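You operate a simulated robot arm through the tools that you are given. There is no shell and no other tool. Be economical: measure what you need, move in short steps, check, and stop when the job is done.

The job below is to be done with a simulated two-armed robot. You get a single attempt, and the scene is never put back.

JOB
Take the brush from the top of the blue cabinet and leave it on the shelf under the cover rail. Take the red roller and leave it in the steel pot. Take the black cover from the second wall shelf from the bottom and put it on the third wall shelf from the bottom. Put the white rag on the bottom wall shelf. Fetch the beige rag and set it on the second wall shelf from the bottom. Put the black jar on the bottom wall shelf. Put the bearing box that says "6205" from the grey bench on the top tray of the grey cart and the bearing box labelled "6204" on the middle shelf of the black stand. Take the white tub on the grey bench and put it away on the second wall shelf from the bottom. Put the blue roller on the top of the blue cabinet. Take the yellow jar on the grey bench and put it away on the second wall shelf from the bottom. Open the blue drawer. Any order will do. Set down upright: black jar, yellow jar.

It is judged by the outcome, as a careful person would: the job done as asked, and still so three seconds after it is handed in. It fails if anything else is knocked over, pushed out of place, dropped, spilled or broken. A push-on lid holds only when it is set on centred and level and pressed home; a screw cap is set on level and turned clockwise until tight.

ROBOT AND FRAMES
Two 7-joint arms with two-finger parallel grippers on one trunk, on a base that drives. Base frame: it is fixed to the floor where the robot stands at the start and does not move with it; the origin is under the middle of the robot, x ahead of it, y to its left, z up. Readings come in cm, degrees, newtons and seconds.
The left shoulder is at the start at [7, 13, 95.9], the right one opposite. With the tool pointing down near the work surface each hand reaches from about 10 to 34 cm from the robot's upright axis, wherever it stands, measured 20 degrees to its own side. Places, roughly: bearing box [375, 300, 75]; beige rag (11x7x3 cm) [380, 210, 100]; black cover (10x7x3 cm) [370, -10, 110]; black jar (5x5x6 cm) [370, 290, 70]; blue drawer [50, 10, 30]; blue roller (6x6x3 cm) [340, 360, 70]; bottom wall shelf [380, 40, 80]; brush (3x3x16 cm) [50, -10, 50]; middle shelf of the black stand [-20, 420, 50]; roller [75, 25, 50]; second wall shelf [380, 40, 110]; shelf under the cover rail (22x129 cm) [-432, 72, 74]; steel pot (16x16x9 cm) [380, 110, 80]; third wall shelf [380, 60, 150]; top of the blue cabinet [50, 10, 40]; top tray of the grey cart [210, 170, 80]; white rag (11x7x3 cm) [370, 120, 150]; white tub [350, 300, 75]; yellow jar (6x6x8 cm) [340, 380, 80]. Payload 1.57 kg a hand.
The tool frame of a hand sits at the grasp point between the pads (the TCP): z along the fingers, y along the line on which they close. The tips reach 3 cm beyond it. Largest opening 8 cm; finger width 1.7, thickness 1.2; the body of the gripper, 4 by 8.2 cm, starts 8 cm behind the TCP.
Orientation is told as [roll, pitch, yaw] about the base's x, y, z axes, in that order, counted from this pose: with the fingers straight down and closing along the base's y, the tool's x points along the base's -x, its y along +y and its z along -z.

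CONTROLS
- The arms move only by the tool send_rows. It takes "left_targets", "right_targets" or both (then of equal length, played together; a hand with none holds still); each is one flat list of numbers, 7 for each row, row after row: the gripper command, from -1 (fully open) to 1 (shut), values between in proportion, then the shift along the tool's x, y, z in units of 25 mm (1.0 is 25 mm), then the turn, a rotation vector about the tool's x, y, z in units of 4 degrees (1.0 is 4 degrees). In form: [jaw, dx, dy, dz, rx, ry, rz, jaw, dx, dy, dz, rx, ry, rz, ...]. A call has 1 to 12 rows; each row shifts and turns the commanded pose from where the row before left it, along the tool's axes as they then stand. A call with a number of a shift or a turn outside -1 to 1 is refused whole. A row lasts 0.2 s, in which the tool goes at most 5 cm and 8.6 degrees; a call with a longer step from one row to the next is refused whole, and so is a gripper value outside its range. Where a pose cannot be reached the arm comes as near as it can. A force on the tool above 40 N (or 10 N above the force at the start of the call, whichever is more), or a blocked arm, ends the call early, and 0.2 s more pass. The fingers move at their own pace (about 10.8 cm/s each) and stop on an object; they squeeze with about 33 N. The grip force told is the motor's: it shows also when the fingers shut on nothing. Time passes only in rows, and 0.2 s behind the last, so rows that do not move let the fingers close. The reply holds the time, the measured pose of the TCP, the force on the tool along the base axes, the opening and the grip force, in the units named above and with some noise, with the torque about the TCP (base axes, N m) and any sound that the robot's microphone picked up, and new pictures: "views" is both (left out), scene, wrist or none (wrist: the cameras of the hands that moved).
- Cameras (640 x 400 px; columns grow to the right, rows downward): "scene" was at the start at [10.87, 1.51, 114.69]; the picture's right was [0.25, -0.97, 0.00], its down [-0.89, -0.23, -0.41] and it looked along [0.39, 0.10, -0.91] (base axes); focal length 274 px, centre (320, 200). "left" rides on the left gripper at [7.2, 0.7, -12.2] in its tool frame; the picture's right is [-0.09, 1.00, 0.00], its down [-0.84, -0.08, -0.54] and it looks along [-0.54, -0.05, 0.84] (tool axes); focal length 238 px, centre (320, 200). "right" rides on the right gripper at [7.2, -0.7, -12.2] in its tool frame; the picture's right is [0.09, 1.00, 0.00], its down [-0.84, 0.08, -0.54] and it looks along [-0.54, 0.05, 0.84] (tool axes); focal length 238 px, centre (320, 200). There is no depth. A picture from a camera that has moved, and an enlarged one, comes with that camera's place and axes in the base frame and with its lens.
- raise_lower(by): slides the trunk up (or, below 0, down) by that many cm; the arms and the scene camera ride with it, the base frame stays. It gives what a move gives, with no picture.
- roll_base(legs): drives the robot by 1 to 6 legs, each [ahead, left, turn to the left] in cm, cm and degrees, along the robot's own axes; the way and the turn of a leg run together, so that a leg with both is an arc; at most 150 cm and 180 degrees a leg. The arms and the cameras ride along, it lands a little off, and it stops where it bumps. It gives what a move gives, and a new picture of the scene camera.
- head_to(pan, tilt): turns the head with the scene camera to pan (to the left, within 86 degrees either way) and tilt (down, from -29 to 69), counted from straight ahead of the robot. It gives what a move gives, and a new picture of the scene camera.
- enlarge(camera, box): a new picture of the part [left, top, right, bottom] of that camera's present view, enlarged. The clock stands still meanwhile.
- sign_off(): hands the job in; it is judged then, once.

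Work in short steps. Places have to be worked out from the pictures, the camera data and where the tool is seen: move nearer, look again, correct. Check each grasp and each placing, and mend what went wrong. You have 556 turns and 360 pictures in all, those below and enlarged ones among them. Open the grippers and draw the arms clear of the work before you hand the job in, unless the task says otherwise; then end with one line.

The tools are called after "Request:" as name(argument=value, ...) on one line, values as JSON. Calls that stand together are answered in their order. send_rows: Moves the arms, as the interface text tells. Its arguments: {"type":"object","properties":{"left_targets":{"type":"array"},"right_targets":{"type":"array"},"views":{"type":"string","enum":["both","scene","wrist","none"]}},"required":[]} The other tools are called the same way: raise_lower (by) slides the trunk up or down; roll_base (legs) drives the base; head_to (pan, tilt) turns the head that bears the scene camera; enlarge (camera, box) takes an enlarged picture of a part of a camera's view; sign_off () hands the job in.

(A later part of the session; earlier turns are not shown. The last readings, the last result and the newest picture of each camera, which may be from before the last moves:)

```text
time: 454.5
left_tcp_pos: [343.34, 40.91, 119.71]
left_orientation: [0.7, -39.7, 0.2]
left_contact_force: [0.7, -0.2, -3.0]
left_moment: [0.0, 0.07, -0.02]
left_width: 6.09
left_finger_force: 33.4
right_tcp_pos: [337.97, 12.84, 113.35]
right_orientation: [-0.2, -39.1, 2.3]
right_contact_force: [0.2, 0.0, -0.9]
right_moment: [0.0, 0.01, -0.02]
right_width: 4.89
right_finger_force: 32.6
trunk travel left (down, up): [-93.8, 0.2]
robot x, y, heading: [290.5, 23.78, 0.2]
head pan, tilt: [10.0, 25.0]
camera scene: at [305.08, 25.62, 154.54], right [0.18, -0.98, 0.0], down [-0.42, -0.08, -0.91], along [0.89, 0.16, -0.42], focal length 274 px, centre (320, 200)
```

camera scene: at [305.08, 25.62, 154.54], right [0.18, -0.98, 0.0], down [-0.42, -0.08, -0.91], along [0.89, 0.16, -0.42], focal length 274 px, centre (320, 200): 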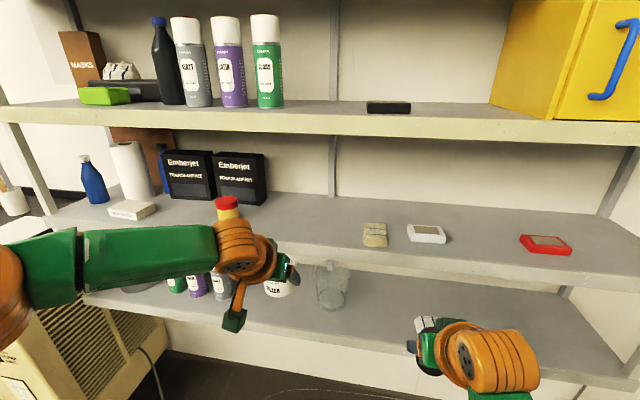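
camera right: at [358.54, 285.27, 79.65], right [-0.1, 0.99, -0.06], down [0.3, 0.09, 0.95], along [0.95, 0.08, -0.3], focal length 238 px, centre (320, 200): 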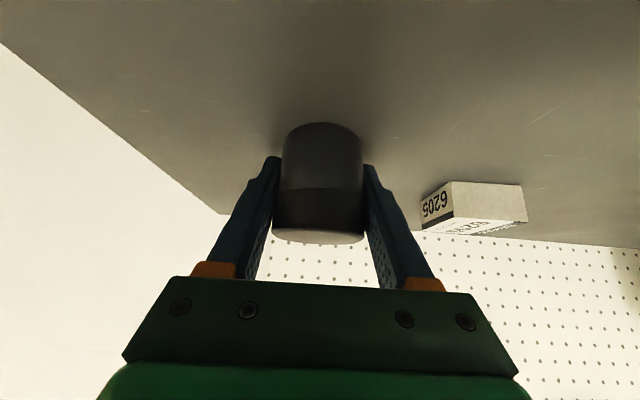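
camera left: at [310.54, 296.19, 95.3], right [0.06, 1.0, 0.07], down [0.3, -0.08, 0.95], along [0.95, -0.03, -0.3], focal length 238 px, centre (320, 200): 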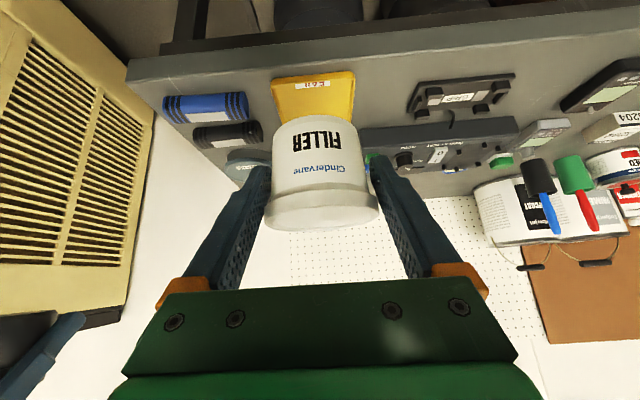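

The grip slid from the lid to the body of the tub (6.1 cm) and holds. I raise the right hand to clear shelf two and drive in.

Request:
send_rows(right_targets=[1, -0.57, 0, -0.7, 0, 0, 0, 1, -0.57, 0, -0.7, 0, 0, 0, 1, -0.57, 0, -0.7, 0, 0, 0, 1, -0.57, 0, -0.7, 0, 0, 0], views="none")

Request:
roll_base(legs=[[30, 0, 0]])

Request:
send_rows(left_targets=[1, 0.08, 0, 0.1, 0, 0, 0], views="wrist")

```text
time: 455.5
left_tcp_pos: [343.46, 40.83, 119.59]
left_orientation: [0.8, -39.8, 0.2]
left_contact_force: [-0.8, 0.1, -3.1]
left_moment: [0.0, 0.07, -0.03]
left_width: 6.11
left_finger_force: 33.3
right_tcp_pos: [339.73, 12.7, 121.53]
right_orientation: [-0.1, -38.9, 2.3]
right_contact_force: [0.3, -0.7, -1.8]
right_moment: [0.03, 0.0, 0.04]
right_width: 4.89
right_finger_force: 33.3
right hand out of reach, approached as far as the arm can: row 3, 4
trunk travel left (down, up): [-93.8, 0.2]
robot x, y, heading: [291.01, 23.98, 0.1]
head pan, tilt: [10.0, 25.0]
```

```text
time: 457.6
left_tcp_pos: [373.74, 41.04, 119.89]
left_orientation: [0.8, -40.0, 0.2]
left_contact_force: [-0.7, 1.0, -2.8]
left_moment: [-0.01, 0.05, 0.01]
left_width: 6.1
left_finger_force: 33.1
right_tcp_pos: [369.99, 12.94, 121.72]
right_orientation: [-0.1, -39.2, 2.4]
right_contact_force: [-0.5, 0.3, -1.5]
right_moment: [-0.03, -0.01, -0.05]
right_width: 4.86
right_finger_force: 33.1
trunk travel left (down, up): [-93.8, 0.2]
robot x, y, heading: [321.37, 24.03, 0.2]
head pan, tilt: [10.0, 25.0]
camera scene: at [335.4, 25.71, 154.58], right [0.18, -0.98, 0.0], down [-0.41, -0.08, -0.91], along [0.89, 0.16, -0.42], focal length 274 px, centre (320, 200)
```

scene: 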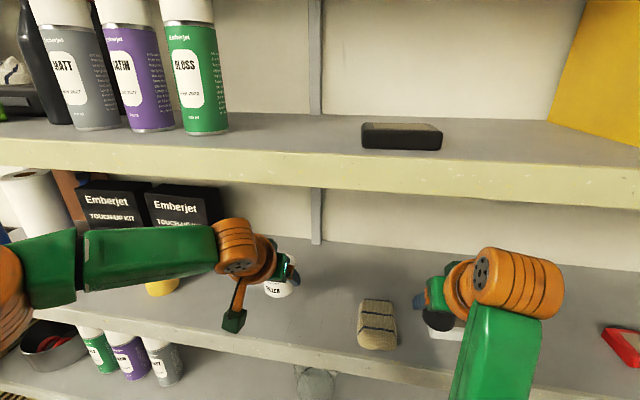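

```text
time: 458.0
left_tcp_pos: [373.96, 41.02, 119.31]
left_orientation: [0.9, -39.8, 0.2]
left_contact_force: [0.4, -0.2, -2.1]
left_moment: [-0.02, 0.08, 0.01]
left_width: 6.11
left_finger_force: 32.5
right_tcp_pos: [370.44, 12.9, 121.41]
right_orientation: [0.0, -39.0, 2.3]
right_contact_force: [1.1, -0.6, -0.7]
right_moment: [-0.01, 0.03, -0.06]
right_width: 4.89
right_finger_force: 33.1
trunk travel left (down, up): [-93.8, 0.2]
robot x, y, heading: [321.59, 23.89, 0.1]
head pan, tilt: [10.0, 25.0]
camera left: at [360.91, 41.42, 124.02], right [0.06, 1.0, 0.07], down [0.3, -0.08, 0.95], along [0.95, -0.04, -0.3], focal length 238 px, centre (320, 200)
```

left: 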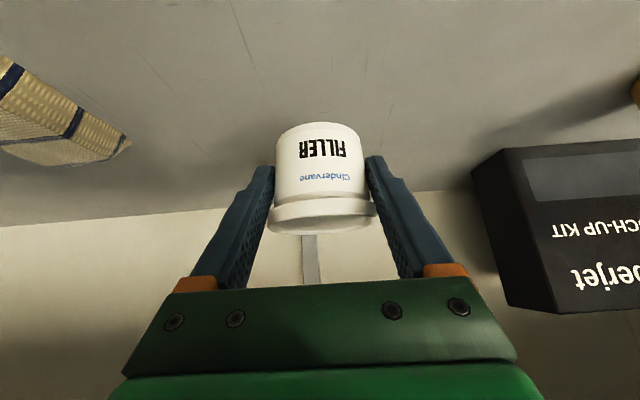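

Clear. I lower the tub until contact.

Request:
send_rows(left_targets=[1, 0.26, 0, 0.31, 0, 0, 0, 1, 0.26, 0, 0.31, 0, 0, 0, 1, 0.15, 0, 0.18, 0, 0, 0, 1, 0.1, 0, 0.12, 0, 0, 0], views="none")

```text
time: 459.0
left_tcp_pos: [373.95, 41.14, 116.39]
left_orientation: [0.8, -40.0, 0.2]
left_contact_force: [0.0, 0.7, -3.6]
left_moment: [-0.03, 0.03, 0.01]
left_width: 6.1
left_finger_force: 33.2
right_tcp_pos: [370.34, 12.9, 121.48]
right_orientation: [-0.1, -39.2, 2.4]
right_contact_force: [0.6, -0.2, -1.4]
right_moment: [-0.03, 0.0, 0.03]
right_width: 4.85
right_finger_force: 32.8
trunk travel left (down, up): [-93.8, 0.2]
robot x, y, heading: [321.26, 24.3, 0.4]
head pan, tilt: [10.0, 25.0]
```

Request:
send_rows(left_targets=[1, 0.08, 0, 0.1, 0, 0, 0, 1, 0.08, 0, 0.1, 0, 0, 0, 1, 0.08, 0, 0.1, 0, 0, 0], views="none")

```text
time: 459.8
left_tcp_pos: [373.99, 41.14, 115.82]
left_orientation: [0.7, -40.3, 0.2]
left_contact_force: [7.6, 2.9, 22.4]
left_moment: [-0.06, -0.33, 0.0]
left_width: 6.11
left_finger_force: 32.9
right_tcp_pos: [369.98, 12.8, 121.78]
right_orientation: [-0.1, -39.2, 2.3]
right_contact_force: [0.3, -0.2, -0.8]
right_moment: [-0.01, 0.01, 0.01]
right_width: 4.86
right_finger_force: 33.4
trunk travel left (down, up): [-93.8, 0.2]
robot x, y, heading: [321.5, 24.05, 0.2]
head pan, tilt: [10.0, 25.0]
```

Contact at 22 N. I ease up 2 mm, release, and lift away.

Request:
send_rows(left_targets=[1, -0.05, 0, -0.06, 0, 0, 0, 0.1, 0, 0, 0, 0, 0, 0, -1, 0, 0, 0, 0, 0, 0, -1, 0, 0, 0, 0, 0, 0, -1, -0.4, 0, -0.6, 0, 0, 0, -1, -0.4, 0, -0.6, 0, 0, 0], views="wrist")

```text
time: 461.2
left_tcp_pos: [373.63, 40.97, 119.22]
left_orientation: [0.8, -39.8, 0.2]
left_contact_force: [1.0, -0.2, 0.6]
left_moment: [0.02, 0.01, 0.0]
left_width: 8.0
left_finger_force: 0.1
right_tcp_pos: [370.24, 12.85, 121.61]
right_orientation: [-0.1, -39.1, 2.4]
right_contact_force: [-0.9, 0.4, -0.4]
right_moment: [0.0, 0.0, -0.01]
right_width: 4.88
right_finger_force: 33.1
trunk travel left (down, up): [-93.8, 0.2]
robot x, y, heading: [321.4, 23.8, 0.5]
head pan, tilt: [10.0, 25.0]
camera left: at [360.36, 41.37, 123.74], right [0.06, 1.0, 0.07], down [0.3, -0.08, 0.95], along [0.95, -0.03, -0.3], focal length 238 px, centre (320, 200)
```

left: 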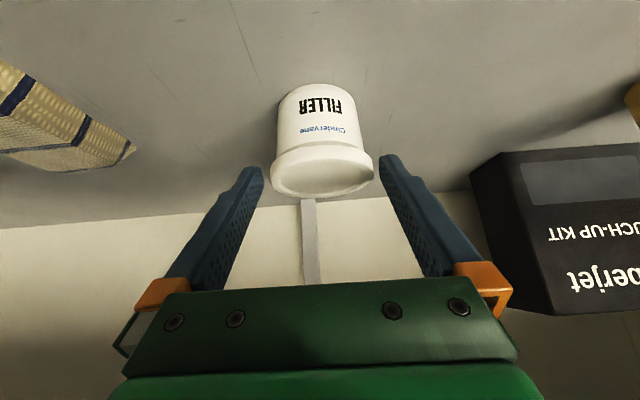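

The tub stands well. I back off, retract the left hand, lower the trunk and line up the right hand for the bottom shelf at y≈-22.

Request:
roll_base(legs=[[-32, 0, -0.3], [0, -33, 0]])

Request:
send_rows(left_targets=[-1, 0.77, 0, -0.64, 0, 0, 0, -1, 0.77, 0, -0.64, 0, 0, 0, -1, 0.77, 0, -0.64, 0, 0, 0, -1, 0.77, 0, -0.64, 0, 0, 0, -1, 0.77, 0, -0.64, 0, 0, 0, -1, 0.77, 0, -0.64, 0, 0, 0], views="none")

Request:
raise_lower(by=-36)

Request:
head_to(pan=-5, tilt=20)

```text
time: 465.1
left_tcp_pos: [341.79, 8.72, 118.9]
left_orientation: [0.6, -39.9, 0.5]
left_contact_force: [0.5, -0.4, 0.7]
left_moment: [-0.01, 0.0, -0.03]
left_width: 8.0
left_finger_force: 0.1
right_tcp_pos: [338.49, -19.47, 121.51]
right_orientation: [-0.3, -39.1, 2.6]
right_contact_force: [0.7, 0.6, -0.2]
right_moment: [0.0, 0.0, -0.01]
right_width: 4.89
right_finger_force: 33.0
trunk travel left (down, up): [-93.8, 0.2]
robot x, y, heading: [289.69, -9.01, 0.1]
head pan, tilt: [10.0, 25.0]
camera scene: at [303.88, -6.65, 154.55], right [0.18, -0.98, 0.0], down [-0.42, -0.08, -0.91], along [0.89, 0.16, -0.42], focal length 274 px, centre (320, 200)
```

scene: 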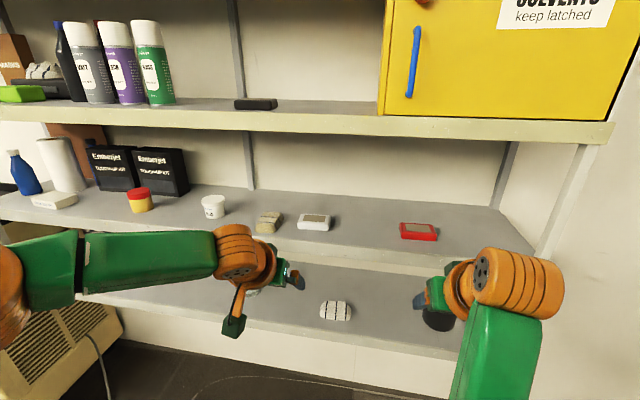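

```text
time: 466.5
left_tcp_pos: [326.78, 8.21, 119.02]
left_orientation: [0.6, -40.0, 0.4]
left_contact_force: [0.1, 0.9, 0.1]
left_moment: [0.0, -0.01, 0.02]
left_width: 8.0
left_finger_force: 0.1
right_tcp_pos: [338.46, -19.79, 121.58]
right_orientation: [-0.2, -39.1, 2.5]
right_contact_force: [0.6, 0.5, -1.3]
right_moment: [-0.01, 0.02, 0.01]
right_width: 4.87
right_finger_force: 32.7
trunk travel left (down, up): [-93.8, 0.2]
robot x, y, heading: [289.62, -8.75, -0.2]
head pan, tilt: [10.0, 25.0]
```

```text
time: 470.0
left_tcp_pos: [326.87, 8.11, 83.08]
left_orientation: [0.7, -39.9, 0.4]
left_contact_force: [-0.3, -0.4, -0.5]
left_moment: [-0.03, -0.03, 0.02]
left_width: 7.98
left_finger_force: 0.0
right_tcp_pos: [338.53, -19.71, 85.63]
right_orientation: [-0.1, -39.1, 2.6]
right_contact_force: [-0.7, 0.5, -0.6]
right_moment: [-0.01, 0.02, 0.02]
right_width: 4.88
right_finger_force: 33.1
trunk travel left (down, up): [-57.8, 36.2]
robot x, y, heading: [289.57, -8.59, 0.4]
head pan, tilt: [10.0, 25.0]
```

```text
time: 470.7
left_tcp_pos: [326.9, 8.22, 83.09]
left_orientation: [0.9, -39.9, 0.4]
left_contact_force: [0.9, 0.2, -0.1]
left_moment: [0.0, -0.03, -0.03]
left_width: 7.98
left_finger_force: 0.1
right_tcp_pos: [338.55, -19.7, 85.44]
right_orientation: [-0.1, -39.1, 2.5]
right_contact_force: [-1.0, -0.1, -0.9]
right_moment: [0.0, -0.02, 0.02]
right_width: 4.85
right_finger_force: 33.0
trunk travel left (down, up): [-57.8, 36.2]
robot x, y, heading: [289.7, -8.84, 0.5]
head pan, tilt: [-5.0, 20.0]
camera scene: at [304.1, -9.42, 119.36], right [-0.08, -1.0, 0.0], down [-0.34, 0.03, -0.94], along [0.94, -0.07, -0.34], focal length 274 px, centre (320, 200)
```

scene: 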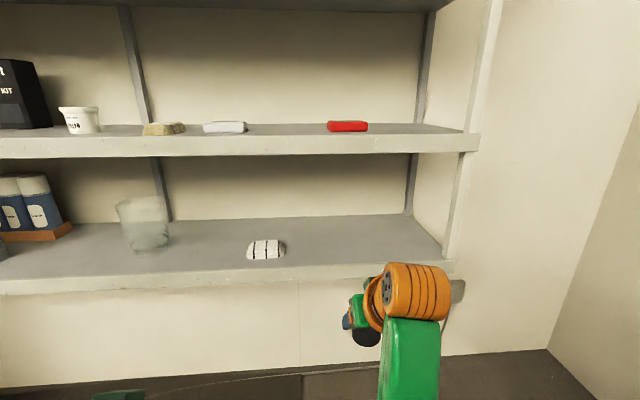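

Free spot ahead. I drive in 33 cm and lower the jar.

Request:
roll_base(legs=[[33, 0, -0.4]])

Request:
send_rows(right_targets=[1, 0.25, 0, 0.31, 0, 0, 0, 1, 0.25, 0, 0.31, 0, 0, 0, 1, 0.2, 0, 0.25, 0, 0, 0, 1, 0.1, 0, 0.12, 0, 0, 0], views="wrist")

```text
time: 472.9
left_tcp_pos: [359.81, 8.08, 83.04]
left_orientation: [0.8, -40.0, 0.1]
left_contact_force: [-0.2, 0.9, 0.7]
left_moment: [0.03, 0.0, 0.01]
left_width: 8.01
left_finger_force: 0.1
right_tcp_pos: [371.37, -19.94, 85.62]
right_orientation: [-0.1, -39.1, 2.3]
right_contact_force: [0.2, -0.1, -0.7]
right_moment: [-0.01, 0.02, 0.02]
right_width: 4.9
right_finger_force: 33.3
trunk travel left (down, up): [-57.8, 36.2]
robot x, y, heading: [322.45, -8.57, -0.0]
head pan, tilt: [-5.0, 20.0]
camera scene: at [336.94, -9.34, 119.37], right [-0.08, -1.0, 0.0], down [-0.34, 0.03, -0.94], along [0.94, -0.08, -0.34], focal length 274 px, centre (320, 200)
```

scene: 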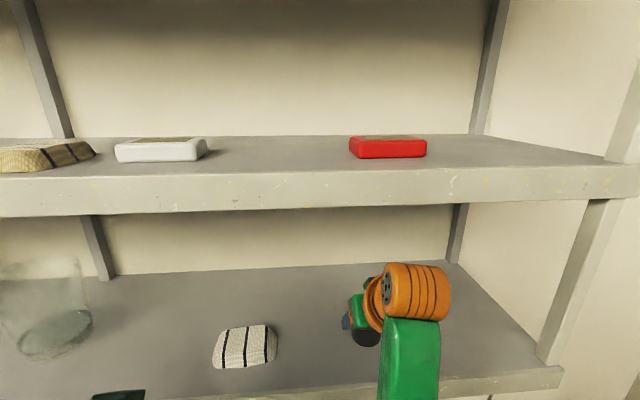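

```text
time: 473.9
left_tcp_pos: [359.89, 8.26, 83.09]
left_orientation: [0.8, -39.9, 0.0]
left_contact_force: [-0.1, 1.2, 0.9]
left_moment: [-0.01, 0.0, 0.02]
left_width: 8.0
left_finger_force: 0.0
right_tcp_pos: [371.29, -19.84, 82.4]
right_orientation: [-0.2, -39.1, 2.2]
right_contact_force: [-0.2, 0.6, -0.8]
right_moment: [0.03, 0.01, -0.02]
right_width: 4.89
right_finger_force: 33.0
trunk travel left (down, up): [-57.8, 36.2]
robot x, y, heading: [322.77, -8.74, 0.3]
head pan, tilt: [-5.0, 20.0]
camera right: at [358.09, -20.87, 87.29], right [-0.11, 0.99, -0.06], down [0.3, 0.09, 0.95], along [0.95, 0.09, -0.31], focal length 238 px, centre (320, 200)
```

right: 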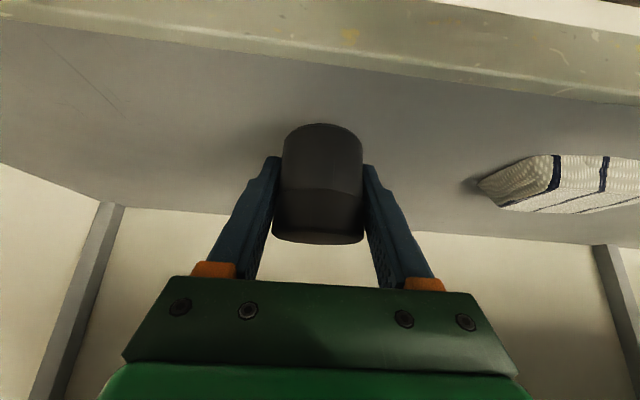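

Request:
send_rows(right_targets=[1, 0.1, 0, 0.12, 0, 0, 0, 1, 0.1, 0, 0.12, 0, 0, 0, 1, 0.08, 0, 0.1, 0, 0, 0, 1, 0.06, 0, 0.08, 0, 0, 0], views="none")

```text
time: 474.9
left_tcp_pos: [359.91, 8.22, 82.93]
left_orientation: [0.8, -39.9, 0.0]
left_contact_force: [-1.3, -0.2, -0.2]
left_moment: [0.02, 0.02, -0.03]
left_width: 7.99
left_finger_force: 0.1
right_tcp_pos: [371.3, -19.89, 81.12]
right_orientation: [0.0, -39.1, 2.3]
right_contact_force: [-0.1, 0.4, -1.5]
right_moment: [0.02, 0.01, 0.02]
right_width: 4.88
right_finger_force: 34.0
trunk travel left (down, up): [-57.8, 36.2]
robot x, y, heading: [322.8, -8.68, 0.1]
head pan, tilt: [-5.0, 20.0]
```

Request:
send_rows(right_targets=[1, 0.06, 0, 0.08, 0, 0, 0, 1, 0.06, 0, 0.08, 0, 0, 0, 1, 0.06, 0, 0.07, 0, 0, 0], views="none")

```text
time: 475.7
left_tcp_pos: [359.64, 8.14, 83.34]
left_orientation: [0.8, -40.1, 0.1]
left_contact_force: [-0.6, -0.6, -0.3]
left_moment: [0.02, 0.03, -0.03]
left_width: 8.0
left_finger_force: 0.0
right_tcp_pos: [371.3, -19.82, 80.78]
right_orientation: [-0.2, -40.0, 2.1]
right_contact_force: [14.1, -5.1, 35.4]
right_moment: [0.69, -0.61, -0.37]
right_width: 4.88
right_finger_force: 32.9
trunk travel left (down, up): [-57.8, 36.2]
robot x, y, heading: [322.32, -8.76, -0.1]
head pan, tilt: [-5.0, 20.0]
```

Firm contact. I ease up slightly, release, lift and check.

Request:
send_rows(right_targets=[1, -0.08, 0, -0.1, 0, 0, 0, 0.2, 0, 0, 0, 0, 0, 0, -1, 0, 0, 0, 0, 0, 0, -1, 0, 0, 0, 0, 0, 0, -1, -0.4, 0, -0.6, 0, 0, 0, -1, -0.4, 0, -0.6, 0, 0, 0], views="wrist")

```text
time: 477.1
left_tcp_pos: [359.73, 8.27, 83.07]
left_orientation: [0.8, -40.0, 0.1]
left_contact_force: [-0.4, -0.2, 0.2]
left_moment: [0.06, 0.01, 0.04]
left_width: 7.97
left_finger_force: 0.0
right_tcp_pos: [370.91, -19.69, 84.27]
right_orientation: [-0.2, -39.0, 2.4]
right_contact_force: [0.8, -0.3, -0.1]
right_moment: [-0.04, 0.04, -0.01]
right_width: 8.03
right_finger_force: 0.1
trunk travel left (down, up): [-57.8, 36.2]
robot x, y, heading: [322.51, -8.75, 0.1]
head pan, tilt: [-5.0, 20.0]
camera right: at [357.64, -20.79, 89.2], right [-0.11, 0.99, -0.06], down [0.31, 0.09, 0.95], along [0.95, 0.09, -0.31], focal length 238 px, centre (320, 200)
```

right: 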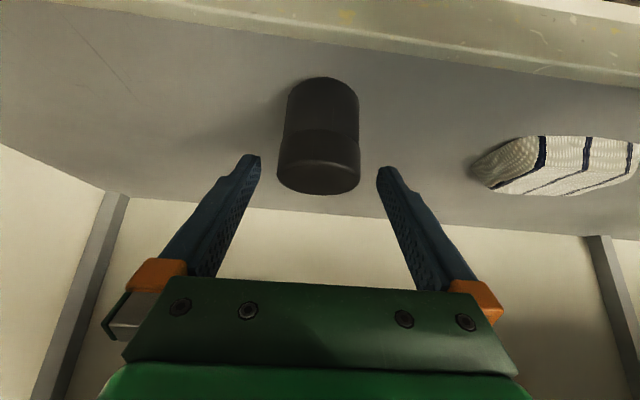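

The black jar stands upright on the bottom shelf. Next trip: "6205" (right hand) and yellow jar (left hand). I drive back to the bench.

Request:
roll_base(legs=[[-38, 0, 0], [0, 110, 0], [0, 110, 0], [0, 99, 0]])

Request:
send_rows(left_targets=[-1, -0.64, 0, -0.77, 0, 0, 0, -1, -0.64, 0, -0.77, 0, 0, 0, -1, -0.64, 0, -0.77, 0, 0, 0, -1, 0, 0, 0, 0, 0, 0], right_targets=[-1, -0.63, 0, -0.78, 0, 0, 0, -1, -0.63, 0, -0.78, 0, 0, 0, -1, -0.63, 0, -0.78, 0, 0, 0, -1, -0.63, 0, -0.78, 0, 0, 0], views="none")

Request:
head_to(pan=10, tilt=40)

```text
time: 494.7
left_tcp_pos: [317.18, 325.95, 83.05]
left_orientation: [0.9, -39.9, 0.6]
left_contact_force: [0.3, -0.1, 0.2]
left_moment: [0.01, -0.01, 0.02]
left_width: 7.98
left_finger_force: 0.1
right_tcp_pos: [328.39, 298.05, 84.33]
right_orientation: [-0.1, -39.1, 2.5]
right_contact_force: [-0.7, 0.2, -0.3]
right_moment: [-0.04, 0.01, -0.01]
right_width: 7.98
right_finger_force: 0.0
trunk travel left (down, up): [-57.8, 36.2]
robot x, y, heading: [279.83, 308.77, 0.5]
head pan, tilt: [-5.0, 20.0]
camera scene: at [294.33, 308.26, 119.37], right [-0.08, -1.0, 0.0], down [-0.34, 0.03, -0.94], along [0.94, -0.07, -0.34], focal length 274 px, centre (320, 200)
```

scene: 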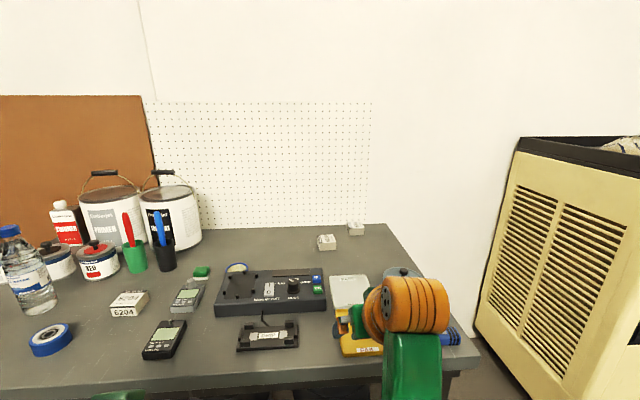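

```text
time: 495.7
left_tcp_pos: [316.94, 325.96, 90.63]
left_orientation: [0.8, -39.9, 0.5]
left_contact_force: [-0.9, 0.2, -0.5]
left_moment: [-0.01, 0.02, 0.01]
left_width: 8.0
left_finger_force: 0.0
right_tcp_pos: [331.08, 298.09, 93.53]
right_orientation: [-0.1, -39.1, 2.7]
right_contact_force: [-0.2, 0.1, -0.2]
right_moment: [0.02, -0.03, 0.0]
right_width: 8.02
right_finger_force: 0.0
right hand out of reach, approached as far as the arm can: row 1, 2, 3, 4
trunk travel left (down, up): [-57.8, 36.2]
robot x, y, heading: [279.8, 308.96, 0.7]
head pan, tilt: [-5.0, 20.0]
```

```text
time: 496.5
left_tcp_pos: [316.94, 325.85, 90.69]
left_orientation: [0.8, -39.8, 0.5]
left_contact_force: [0.1, 0.2, 0.2]
left_moment: [-0.01, 0.0, 0.01]
left_width: 7.97
left_finger_force: 0.1
right_tcp_pos: [331.1, 298.14, 93.27]
right_orientation: [0.0, -39.1, 2.6]
right_contact_force: [0.0, -0.4, -0.3]
right_moment: [-0.01, -0.02, 0.0]
right_width: 8.0
right_finger_force: 0.1
trunk travel left (down, up): [-57.8, 36.2]
robot x, y, heading: [279.8, 308.89, 0.5]
head pan, tilt: [10.0, 40.0]
camera scene: at [293.4, 310.53, 116.23], right [0.18, -0.98, 0.0], down [-0.63, -0.12, -0.77], along [0.75, 0.14, -0.64], focal length 274 px, centre (320, 200)
```

scene: 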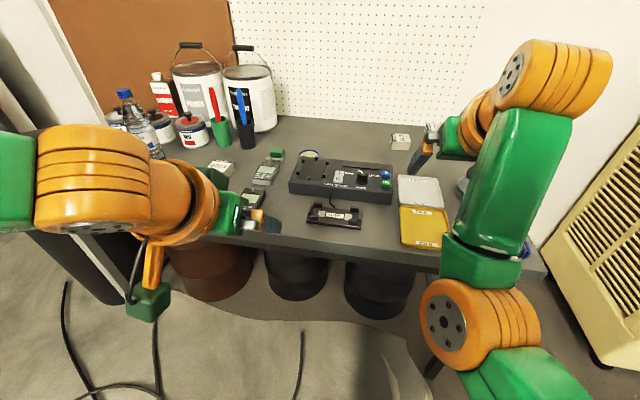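

I drive 33 cm forward and view the 6205 box from the right wrist.

Request:
roll_base(legs=[[33, 1, -0.6]])

Request:
send_rows(right_targets=[-1, 0, 0, 0, 0, 0, 0], views="wrist")

```text
time: 498.7
left_tcp_pos: [350.09, 326.65, 90.67]
left_orientation: [0.8, -39.9, 0.0]
left_contact_force: [-1.1, -0.5, 0.0]
left_moment: [-0.01, -0.03, 0.0]
left_width: 8.0
left_finger_force: 0.1
right_tcp_pos: [364.01, 298.79, 93.44]
right_orientation: [-0.1, -39.1, 2.1]
right_contact_force: [-0.9, 0.3, 0.1]
right_moment: [0.02, -0.03, 0.0]
right_width: 8.01
right_finger_force: 0.0
trunk travel left (down, up): [-57.8, 36.2]
robot x, y, heading: [312.69, 310.29, 0.1]
head pan, tilt: [10.0, 40.0]
camera scene: at [326.34, 311.6, 116.23], right [0.17, -0.98, 0.0], down [-0.63, -0.11, -0.77], along [0.75, 0.13, -0.64], focal length 274 px, centre (320, 200)
```

scene: 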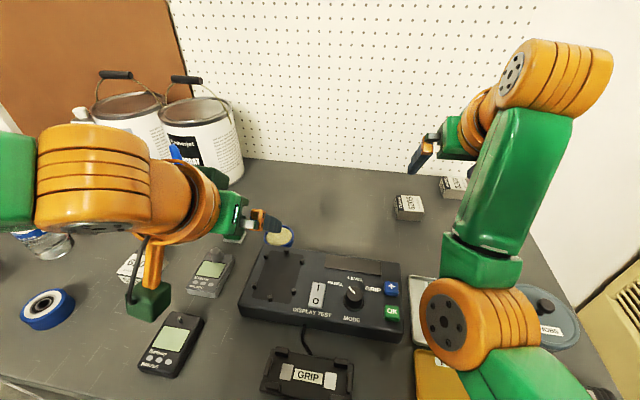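

```text
time: 499.1
left_tcp_pos: [350.06, 326.7, 90.66]
left_orientation: [0.7, -39.9, 0.0]
left_contact_force: [-0.4, -0.8, 0.5]
left_moment: [-0.02, 0.02, -0.01]
left_width: 8.01
left_finger_force: 0.0
right_tcp_pos: [363.91, 298.79, 93.45]
right_orientation: [-0.2, -39.2, 2.0]
right_contact_force: [-0.1, -1.2, -0.3]
right_moment: [0.01, 0.0, -0.02]
right_width: 7.99
right_finger_force: 0.0
trunk travel left (down, up): [-57.8, 36.2]
robot x, y, heading: [313.04, 309.98, 0.0]
head pan, tilt: [10.0, 40.0]
camera right: at [350.66, 297.73, 98.35], right [-0.11, 0.99, -0.06], down [0.3, 0.09, 0.95], along [0.95, 0.08, -0.31], focal length 238 px, centre (320, 200)
```

right: 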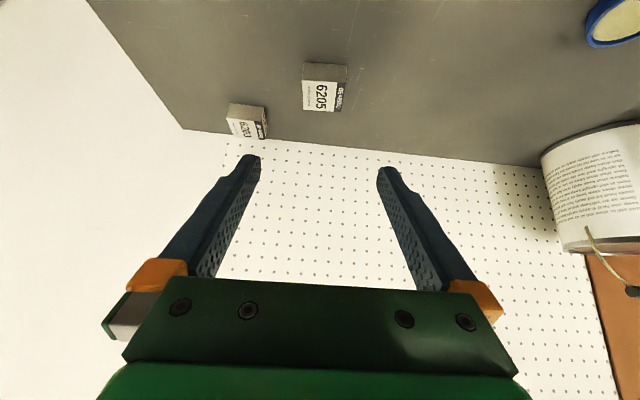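

Box 6205: centre ≈(377,299.4), 5.8 cm wide. I descend onto it.

Request:
send_rows(right_targets=[-1, 0.116, 0.01, 0.94, 0, 0, 0, -1, 0.116, 0.01, 0.94, 0, 0, 0, -1, 0.116, 0.01, 0.94, 0, 0, 0, -1, 0.116, 0.01, 0.94, 0, 0, 0, -1, 0.116, 0.01, 0.94, 0, 0, 0, -1, 0.116, 0.01, 0.94, 0, 0, 0, -1, 0.116, 0.01, 0.94, 0, 0, 0, -1, 0.116, 0.01, 0.94, 0, 0, 0, -1, 0.116, 0.01, 0.94, 0, 0, 0], views="wrist")

```text
time: 501.1
left_tcp_pos: [350.22, 326.71, 90.67]
left_orientation: [0.8, -39.8, 0.0]
left_contact_force: [-0.8, 1.0, 0.4]
left_moment: [0.0, 0.0, -0.01]
left_width: 8.02
left_finger_force: 0.1
right_tcp_pos: [374.53, 299.13, 75.25]
right_orientation: [0.0, -39.2, 2.1]
right_contact_force: [0.3, -0.9, 0.5]
right_moment: [0.0, -0.01, -0.01]
right_width: 7.98
right_finger_force: 0.1
right hand out of reach, approached as far as the arm can: row 9
trunk travel left (down, up): [-57.8, 36.2]
robot x, y, heading: [312.6, 310.14, -0.1]
head pan, tilt: [10.0, 40.0]
camera right: at [361.37, 298.11, 80.19], right [-0.11, 0.99, -0.06], down [0.3, 0.09, 0.95], along [0.95, 0.08, -0.31], focal length 238 px, centre (320, 200)
```

right: 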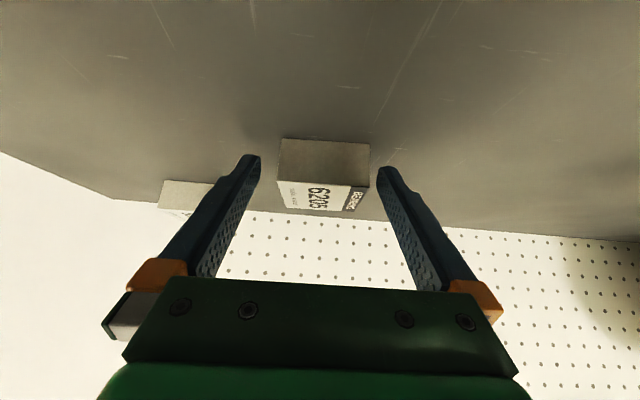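

Box is between the fingers; closing.

Request:
send_rows(right_targets=[0, 0, 0, 0, 0, 0, 0, 1, 0, 0, 0, 0, 0, 0, 1, 0, 0, 0, 0, 0, 0], views="none")

Request:
raise_lower(by=12)

Request:
roll_base(legs=[[-14, 0, 0], [0, 43, 0]])

Request:
send_rows(left_targets=[-1, 0, 0, 0, 0, 0, 0], right_targets=[1, 0, 0, 0, 0, 0, 0], views="wrist")

```text
time: 501.9
left_tcp_pos: [350.11, 326.84, 90.58]
left_orientation: [0.8, -39.9, 0.0]
left_contact_force: [0.1, 0.6, 0.0]
left_moment: [-0.02, -0.01, 0.01]
left_width: 7.99
left_finger_force: 0.0
right_tcp_pos: [374.59, 299.16, 75.26]
right_orientation: [-0.1, -39.2, 2.1]
right_contact_force: [0.5, 0.2, 1.1]
right_moment: [0.05, -0.08, -0.02]
right_width: 5.56
right_finger_force: 32.6
trunk travel left (down, up): [-57.8, 36.2]
robot x, y, heading: [312.53, 310.22, 0.3]
head pan, tilt: [10.0, 40.0]
```

```text
time: 503.4
left_tcp_pos: [350.2, 326.72, 102.51]
left_orientation: [0.8, -39.9, 0.0]
left_contact_force: [-0.9, -0.2, 0.0]
left_moment: [0.01, 0.02, 0.0]
left_width: 8.0
left_finger_force: 0.1
right_tcp_pos: [374.5, 299.19, 87.21]
right_orientation: [-0.2, -39.1, 2.1]
right_contact_force: [-0.5, 0.6, -0.6]
right_moment: [-0.02, -0.01, 0.01]
right_width: 5.57
right_finger_force: 33.1
trunk travel left (down, up): [-69.8, 24.2]
robot x, y, heading: [312.82, 309.8, -0.2]
head pan, tilt: [10.0, 40.0]
```

```text
time: 507.0
left_tcp_pos: [336.25, 370.67, 102.72]
left_orientation: [0.8, -39.9, 0.1]
left_contact_force: [0.1, 0.2, -0.2]
left_moment: [0.01, 0.02, -0.01]
left_width: 7.99
left_finger_force: 0.0
right_tcp_pos: [360.79, 343.21, 87.16]
right_orientation: [-0.1, -39.2, 2.3]
right_contact_force: [0.5, 0.0, -1.3]
right_moment: [-0.02, 0.0, 0.02]
right_width: 5.53
right_finger_force: 33.2
trunk travel left (down, up): [-69.8, 24.2]
robot x, y, heading: [299.09, 353.76, 0.2]
head pan, tilt: [10.0, 40.0]
camera scene: at [312.52, 355.38, 128.22], right [0.18, -0.98, 0.0], down [-0.63, -0.11, -0.77], along [0.75, 0.14, -0.64], focal length 274 px, centre (320, 200)
```

scene: 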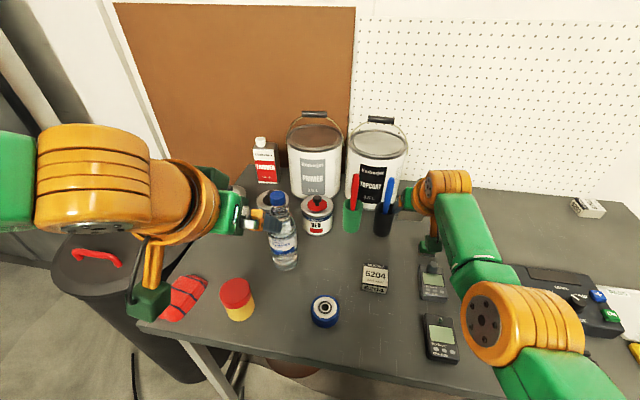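

```text
time: 507.4
left_tcp_pos: [336.19, 370.72, 102.62]
left_orientation: [0.7, -39.9, 0.2]
left_contact_force: [0.3, -0.1, 0.4]
left_moment: [-0.02, 0.03, 0.0]
left_width: 8.01
left_finger_force: 0.0
right_tcp_pos: [360.81, 343.18, 87.31]
right_orientation: [0.0, -39.1, 2.3]
right_contact_force: [-0.2, -0.6, -1.8]
right_moment: [-0.01, 0.05, 0.0]
right_width: 5.54
right_finger_force: 32.8
trunk travel left (down, up): [-69.8, 24.2]
robot x, y, heading: [299.29, 354.0, 0.2]
head pan, tilt: [10.0, 40.0]
camera right: at [347.53, 342.11, 92.18], right [-0.11, 0.99, -0.06], down [0.3, 0.09, 0.95], along [0.95, 0.09, -0.31], focal length 238 px, centre (320, 200)
camera left: at [322.95, 371.08, 107.28], right [0.06, 1.0, 0.07], down [0.3, -0.08, 0.95], along [0.95, -0.03, -0.3], focal length 238 px, centre (320, 200)
```

right: 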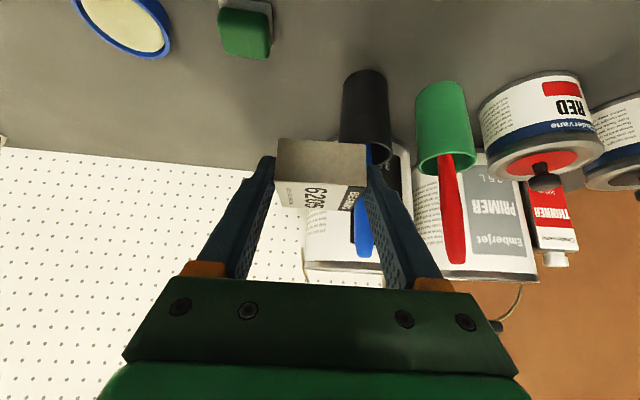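
left: 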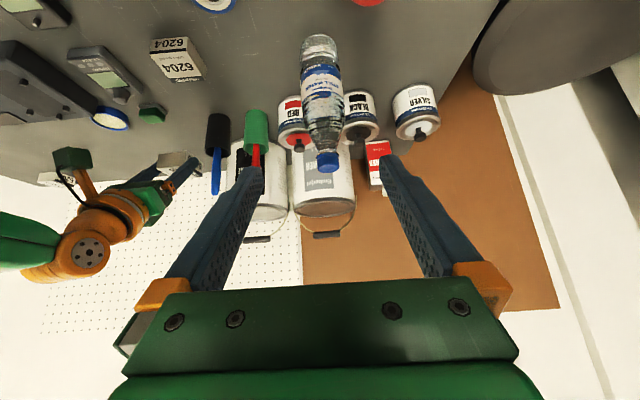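

Box 6205 is held. The yellow jar is at ≈(339,377). I raise the right hand, back off 12 cm, and lower the trunk for the jar.

Request:
roll_base(legs=[[-13, 6, 0]])

Request:
send_rows(right_targets=[1, -0.6, 0, -0.8, 0, 0, 0, 1, -0.6, 0, -0.8, 0, 0, 0, 1, -0.6, 0, -0.8, 0, 0, 0, 1, -0.6, 0, -0.8, 0, 0, 0, 1, -0.6, 0, -0.8, 0, 0, 0, 1, -0.6, 0, -0.8, 0, 0, 0], views="none")

Request:
raise_lower(by=-13)

Request:
send_rows(left_targets=[-1, 0, 0, 0, 0, 0, 0], views="wrist")

```text
time: 508.7
left_tcp_pos: [323.14, 376.74, 102.51]
left_orientation: [1.0, -39.8, 0.5]
left_contact_force: [0.3, 0.7, -1.2]
left_moment: [0.02, -0.02, -0.02]
left_width: 8.01
left_finger_force: 0.0
right_tcp_pos: [347.76, 349.49, 87.11]
right_orientation: [-0.1, -39.0, 2.5]
right_contact_force: [0.3, 0.3, -1.5]
right_moment: [-0.02, 0.05, -0.01]
right_width: 5.54
right_finger_force: 33.2
trunk travel left (down, up): [-69.8, 24.2]
robot x, y, heading: [285.66, 360.06, 0.3]
head pan, tilt: [10.0, 40.0]
camera scene: at [299.53, 361.48, 128.2], right [0.18, -0.98, 0.0], down [-0.63, -0.12, -0.76], along [0.75, 0.14, -0.64], focal length 274 px, centre (320, 200)
```

scene: 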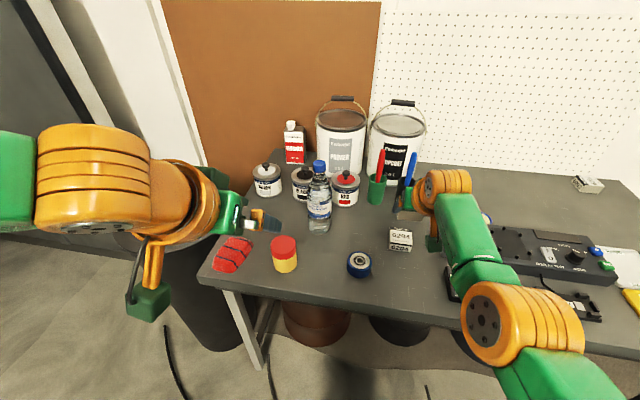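

```text
time: 510.1
left_tcp_pos: [323.03, 376.84, 102.52]
left_orientation: [0.8, -39.9, 0.4]
left_contact_force: [-1.3, 0.2, 0.5]
left_moment: [-0.02, 0.0, 0.02]
left_width: 8.02
left_finger_force: 0.0
right_tcp_pos: [345.99, 349.3, 101.91]
right_orientation: [-0.2, -39.1, 2.4]
right_contact_force: [0.3, -0.7, -1.5]
right_moment: [-0.01, 0.01, 0.0]
right_width: 5.54
right_finger_force: 33.0
right hand out of reach, approached as far as the arm can: row 5, 6
trunk travel left (down, up): [-69.8, 24.2]
robot x, y, heading: [286.21, 359.89, 0.6]
head pan, tilt: [10.0, 40.0]
```

```text
time: 511.7
left_tcp_pos: [322.93, 376.86, 89.62]
left_orientation: [0.8, -39.9, 0.4]
left_contact_force: [-0.4, 0.1, 0.7]
left_moment: [0.02, 0.0, 0.0]
left_width: 8.0
left_finger_force: 0.1
right_tcp_pos: [346.09, 349.24, 88.94]
right_orientation: [-0.1, -39.1, 2.5]
right_contact_force: [-1.0, 0.0, -1.6]
right_moment: [0.0, 0.05, 0.0]
right_width: 5.53
right_finger_force: 32.8
trunk travel left (down, up): [-56.8, 37.2]
robot x, y, heading: [285.37, 359.77, 0.5]
head pan, tilt: [10.0, 40.0]
```

```text
time: 512.1
left_tcp_pos: [323.11, 376.89, 89.71]
left_orientation: [0.8, -39.9, 0.4]
left_contact_force: [0.4, 1.0, 0.3]
left_moment: [0.02, -0.02, -0.03]
left_width: 8.0
left_finger_force: 0.0
right_tcp_pos: [345.98, 349.24, 88.99]
right_orientation: [0.0, -39.1, 2.5]
right_contact_force: [0.3, -1.0, -1.5]
right_moment: [-0.02, 0.0, 0.03]
right_width: 5.53
right_finger_force: 33.4
trunk travel left (down, up): [-56.8, 37.2]
robot x, y, heading: [285.62, 360.1, 0.4]
head pan, tilt: [10.0, 40.0]
camera left: at [309.71, 377.24, 94.27], right [0.06, 1.0, 0.07], down [0.3, -0.08, 0.95], along [0.95, -0.03, -0.3], focal length 238 px, centre (320, 200)
```

left: 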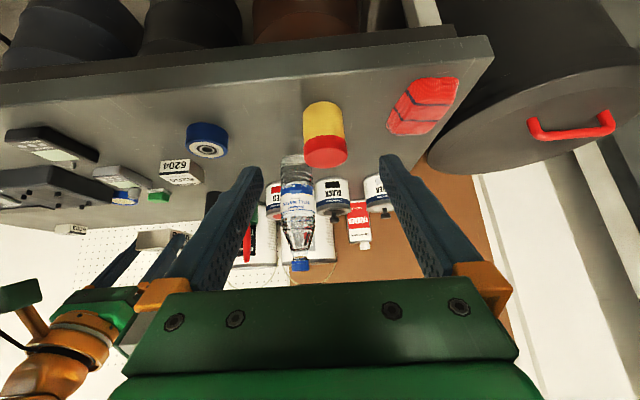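

Jar centre ≈(338.2,377.5). I descend to straddle it.

Request:
send_rows(left_targets=[-1, -0.135, 0.02, 0.943, 0, 0, 0, -1, -0.135, 0.02, 0.943, 0, 0, 0, -1, -0.135, 0.02, 0.943, 0, 0, 0, -1, -0.135, 0.02, 0.943, 0, 0, 0, -1, -0.135, 0.02, 0.943, 0, 0, 0, -1, -0.135, 0.02, 0.943, 0, 0, 0, -1, -0.135, 0.02, 0.943, 0, 0, 0, -1, -0.135, 0.02, 0.943, 0, 0, 0], views="wrist")

```text
time: 513.9
left_tcp_pos: [337.08, 377.66, 76.71]
left_orientation: [0.9, -39.9, 0.4]
left_contact_force: [0.1, 0.0, -1.2]
left_moment: [0.03, -0.02, -0.01]
left_width: 8.01
left_finger_force: 0.0
right_tcp_pos: [346.05, 349.22, 88.94]
right_orientation: [-0.1, -39.1, 2.4]
right_contact_force: [0.5, -0.4, -1.8]
right_moment: [0.0, 0.04, -0.01]
right_width: 5.53
right_finger_force: 32.8
trunk travel left (down, up): [-56.8, 37.2]
robot x, y, heading: [285.53, 359.87, 0.5]
head pan, tilt: [10.0, 40.0]
camera left: at [323.94, 378.04, 81.43], right [0.06, 1.0, 0.07], down [0.3, -0.08, 0.95], along [0.95, -0.03, -0.3], focal length 238 px, centre (320, 200)
```

left: 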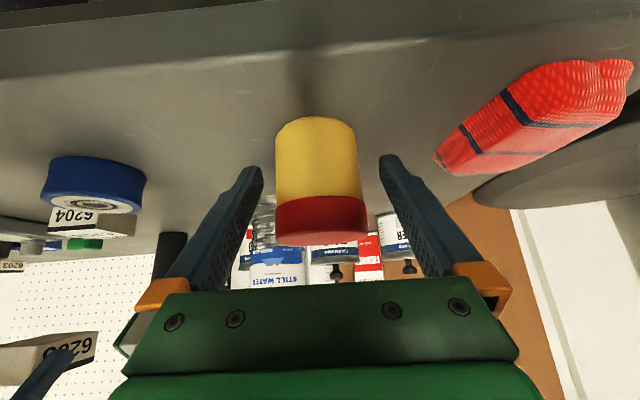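

Bracketed. I close, lift, and back out.

Request:
send_rows(left_targets=[0, 0, 0, 0, 0, 0, 0, 1, 0, 0, 0, 0, 0, 0, 1, 0, 0, 0, 0, 0, 0], views="none")

Request:
raise_lower(by=14)

Request:
roll_base(legs=[[-14, 0, 0]])

Request:
send_rows(left_targets=[1, 0, 0, 0, 0, 0, 0], views="wrist")

```text
time: 514.7
left_tcp_pos: [337.1, 377.72, 76.75]
left_orientation: [0.9, -39.9, 0.4]
left_contact_force: [0.1, -1.1, -0.3]
left_moment: [-0.02, -0.03, 0.03]
left_width: 5.89
left_finger_force: 33.2
right_tcp_pos: [346.03, 349.23, 88.92]
right_orientation: [-0.1, -39.1, 2.4]
right_contact_force: [0.1, 0.8, -1.4]
right_moment: [0.03, 0.06, 0.02]
right_width: 5.55
right_finger_force: 33.2
trunk travel left (down, up): [-56.8, 37.2]
robot x, y, heading: [285.68, 360.08, 0.3]
head pan, tilt: [10.0, 40.0]
```

```text
time: 516.4
left_tcp_pos: [337.16, 377.72, 90.72]
left_orientation: [0.9, -39.8, 0.4]
left_contact_force: [0.0, -0.5, -1.7]
left_moment: [0.01, 0.04, -0.04]
left_width: 5.89
left_finger_force: 33.3
right_tcp_pos: [346.2, 349.24, 102.81]
right_orientation: [-0.1, -39.0, 2.5]
right_contact_force: [0.7, 0.3, -0.8]
right_moment: [0.0, 0.07, 0.03]
right_width: 5.54
right_finger_force: 33.5
trunk travel left (down, up): [-70.8, 23.2]
robot x, y, heading: [285.83, 360.3, 0.3]
head pan, tilt: [10.0, 40.0]
```

```text
time: 517.7
left_tcp_pos: [323.43, 377.61, 90.75]
left_orientation: [0.7, -39.7, 0.4]
left_contact_force: [-0.4, 0.2, -1.7]
left_moment: [-0.01, 0.04, 0.02]
left_width: 5.87
left_finger_force: 32.8
right_tcp_pos: [332.4, 349.26, 102.68]
right_orientation: [-0.1, -39.1, 2.5]
right_contact_force: [0.7, 1.3, -0.9]
right_moment: [0.02, 0.02, 0.03]
right_width: 5.51
right_finger_force: 33.5
trunk travel left (down, up): [-70.8, 23.2]
robot x, y, heading: [271.87, 359.98, 0.5]
head pan, tilt: [10.0, 40.0]
camera scene: at [285.74, 361.49, 129.18], right [0.18, -0.98, 0.0], down [-0.63, -0.12, -0.76], along [0.75, 0.14, -0.65], focal length 274 px, centre (320, 200)
```

scene: 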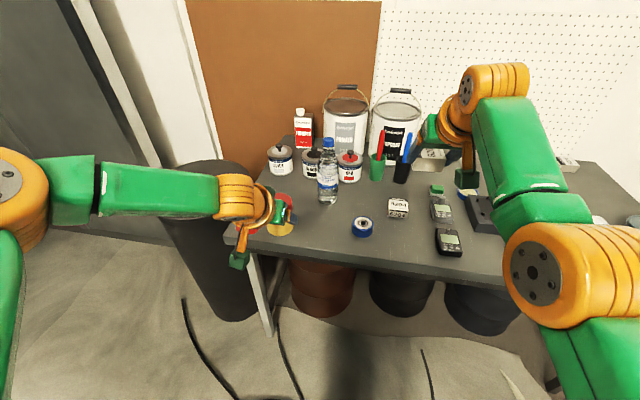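

```text
time: 518.1
left_tcp_pos: [323.2, 377.69, 90.79]
left_orientation: [0.7, -39.7, 0.4]
left_contact_force: [-0.1, -0.2, -1.3]
left_moment: [-0.04, 0.02, 0.01]
left_width: 5.86
left_finger_force: 33.0
right_tcp_pos: [332.29, 349.17, 102.81]
right_orientation: [-0.2, -39.0, 2.6]
right_contact_force: [0.6, 0.2, -0.9]
right_moment: [0.03, 0.04, 0.03]
right_width: 5.54
right_finger_force: 32.9
trunk travel left (down, up): [-70.8, 23.2]
robot x, y, heading: [271.88, 359.76, 0.4]
head pan, tilt: [10.0, 40.0]
camera left: at [310.05, 377.95, 95.44], right [0.05, 1.0, 0.07], down [0.3, -0.08, 0.95], along [0.95, -0.03, -0.3], focal length 238 px, centre (320, 200)
```

left: 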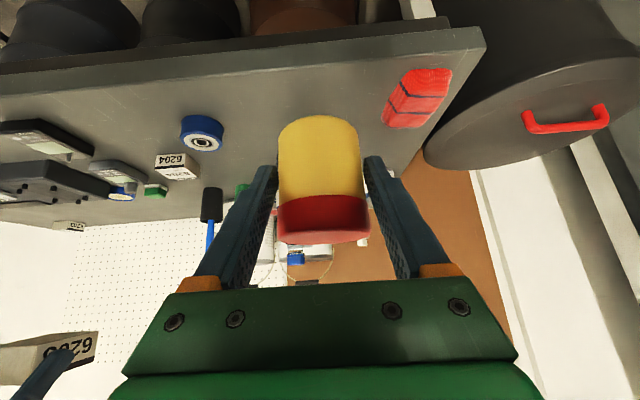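

The jar is held. Before the shelf, I look right toward the cart to plan dropping the 6205 box.

Request:
head_to(pan=-86, tilt=20)

```text
time: 519.8
left_tcp_pos: [323.3, 377.63, 90.72]
left_orientation: [0.7, -39.7, 0.4]
left_contact_force: [1.4, -0.1, -2.3]
left_moment: [-0.03, 0.04, 0.0]
left_width: 5.85
left_finger_force: 33.4
right_tcp_pos: [332.18, 349.2, 102.96]
right_orientation: [-0.1, -39.1, 2.5]
right_contact_force: [-0.2, -0.3, -0.9]
right_moment: [-0.01, 0.04, 0.04]
right_width: 5.53
right_finger_force: 33.0
trunk travel left (down, up): [-70.8, 23.2]
robot x, y, heading: [272.16, 359.85, 0.3]
head pan, tilt: [-85.9, 20.0]
camera scene: at [277.89, 350.65, 132.36], right [-1.0, -0.08, 0.0], down [-0.03, 0.34, -0.94], along [0.07, -0.94, -0.34], focal length 274 px, centre (320, 200)
```

scene: 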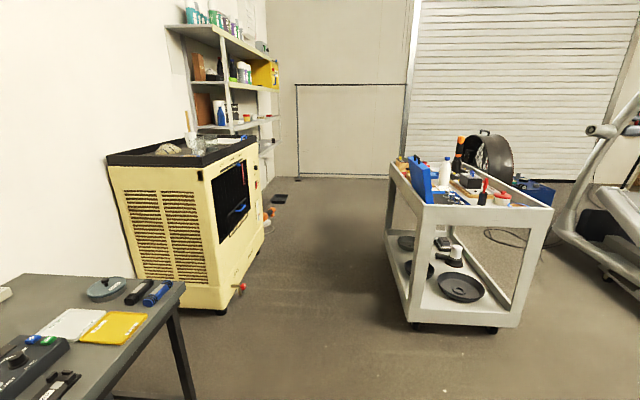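

I enlarge the cart top.

Request:
enlarge(camera="scene", box=[375, 120, 575, 245])

```text
3.20 times, centred on (475, 182) of scene
camera zoom: at [277.89, 350.65, 132.36], right [-1.0, -0.08, 0.0], down [-0.03, 0.34, -0.94], along [0.07, -0.94, -0.34], focal length 877 px, centre (-176, 256)
```

zoom: 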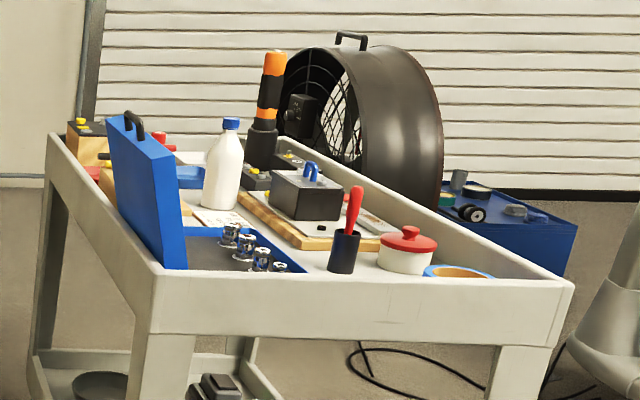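

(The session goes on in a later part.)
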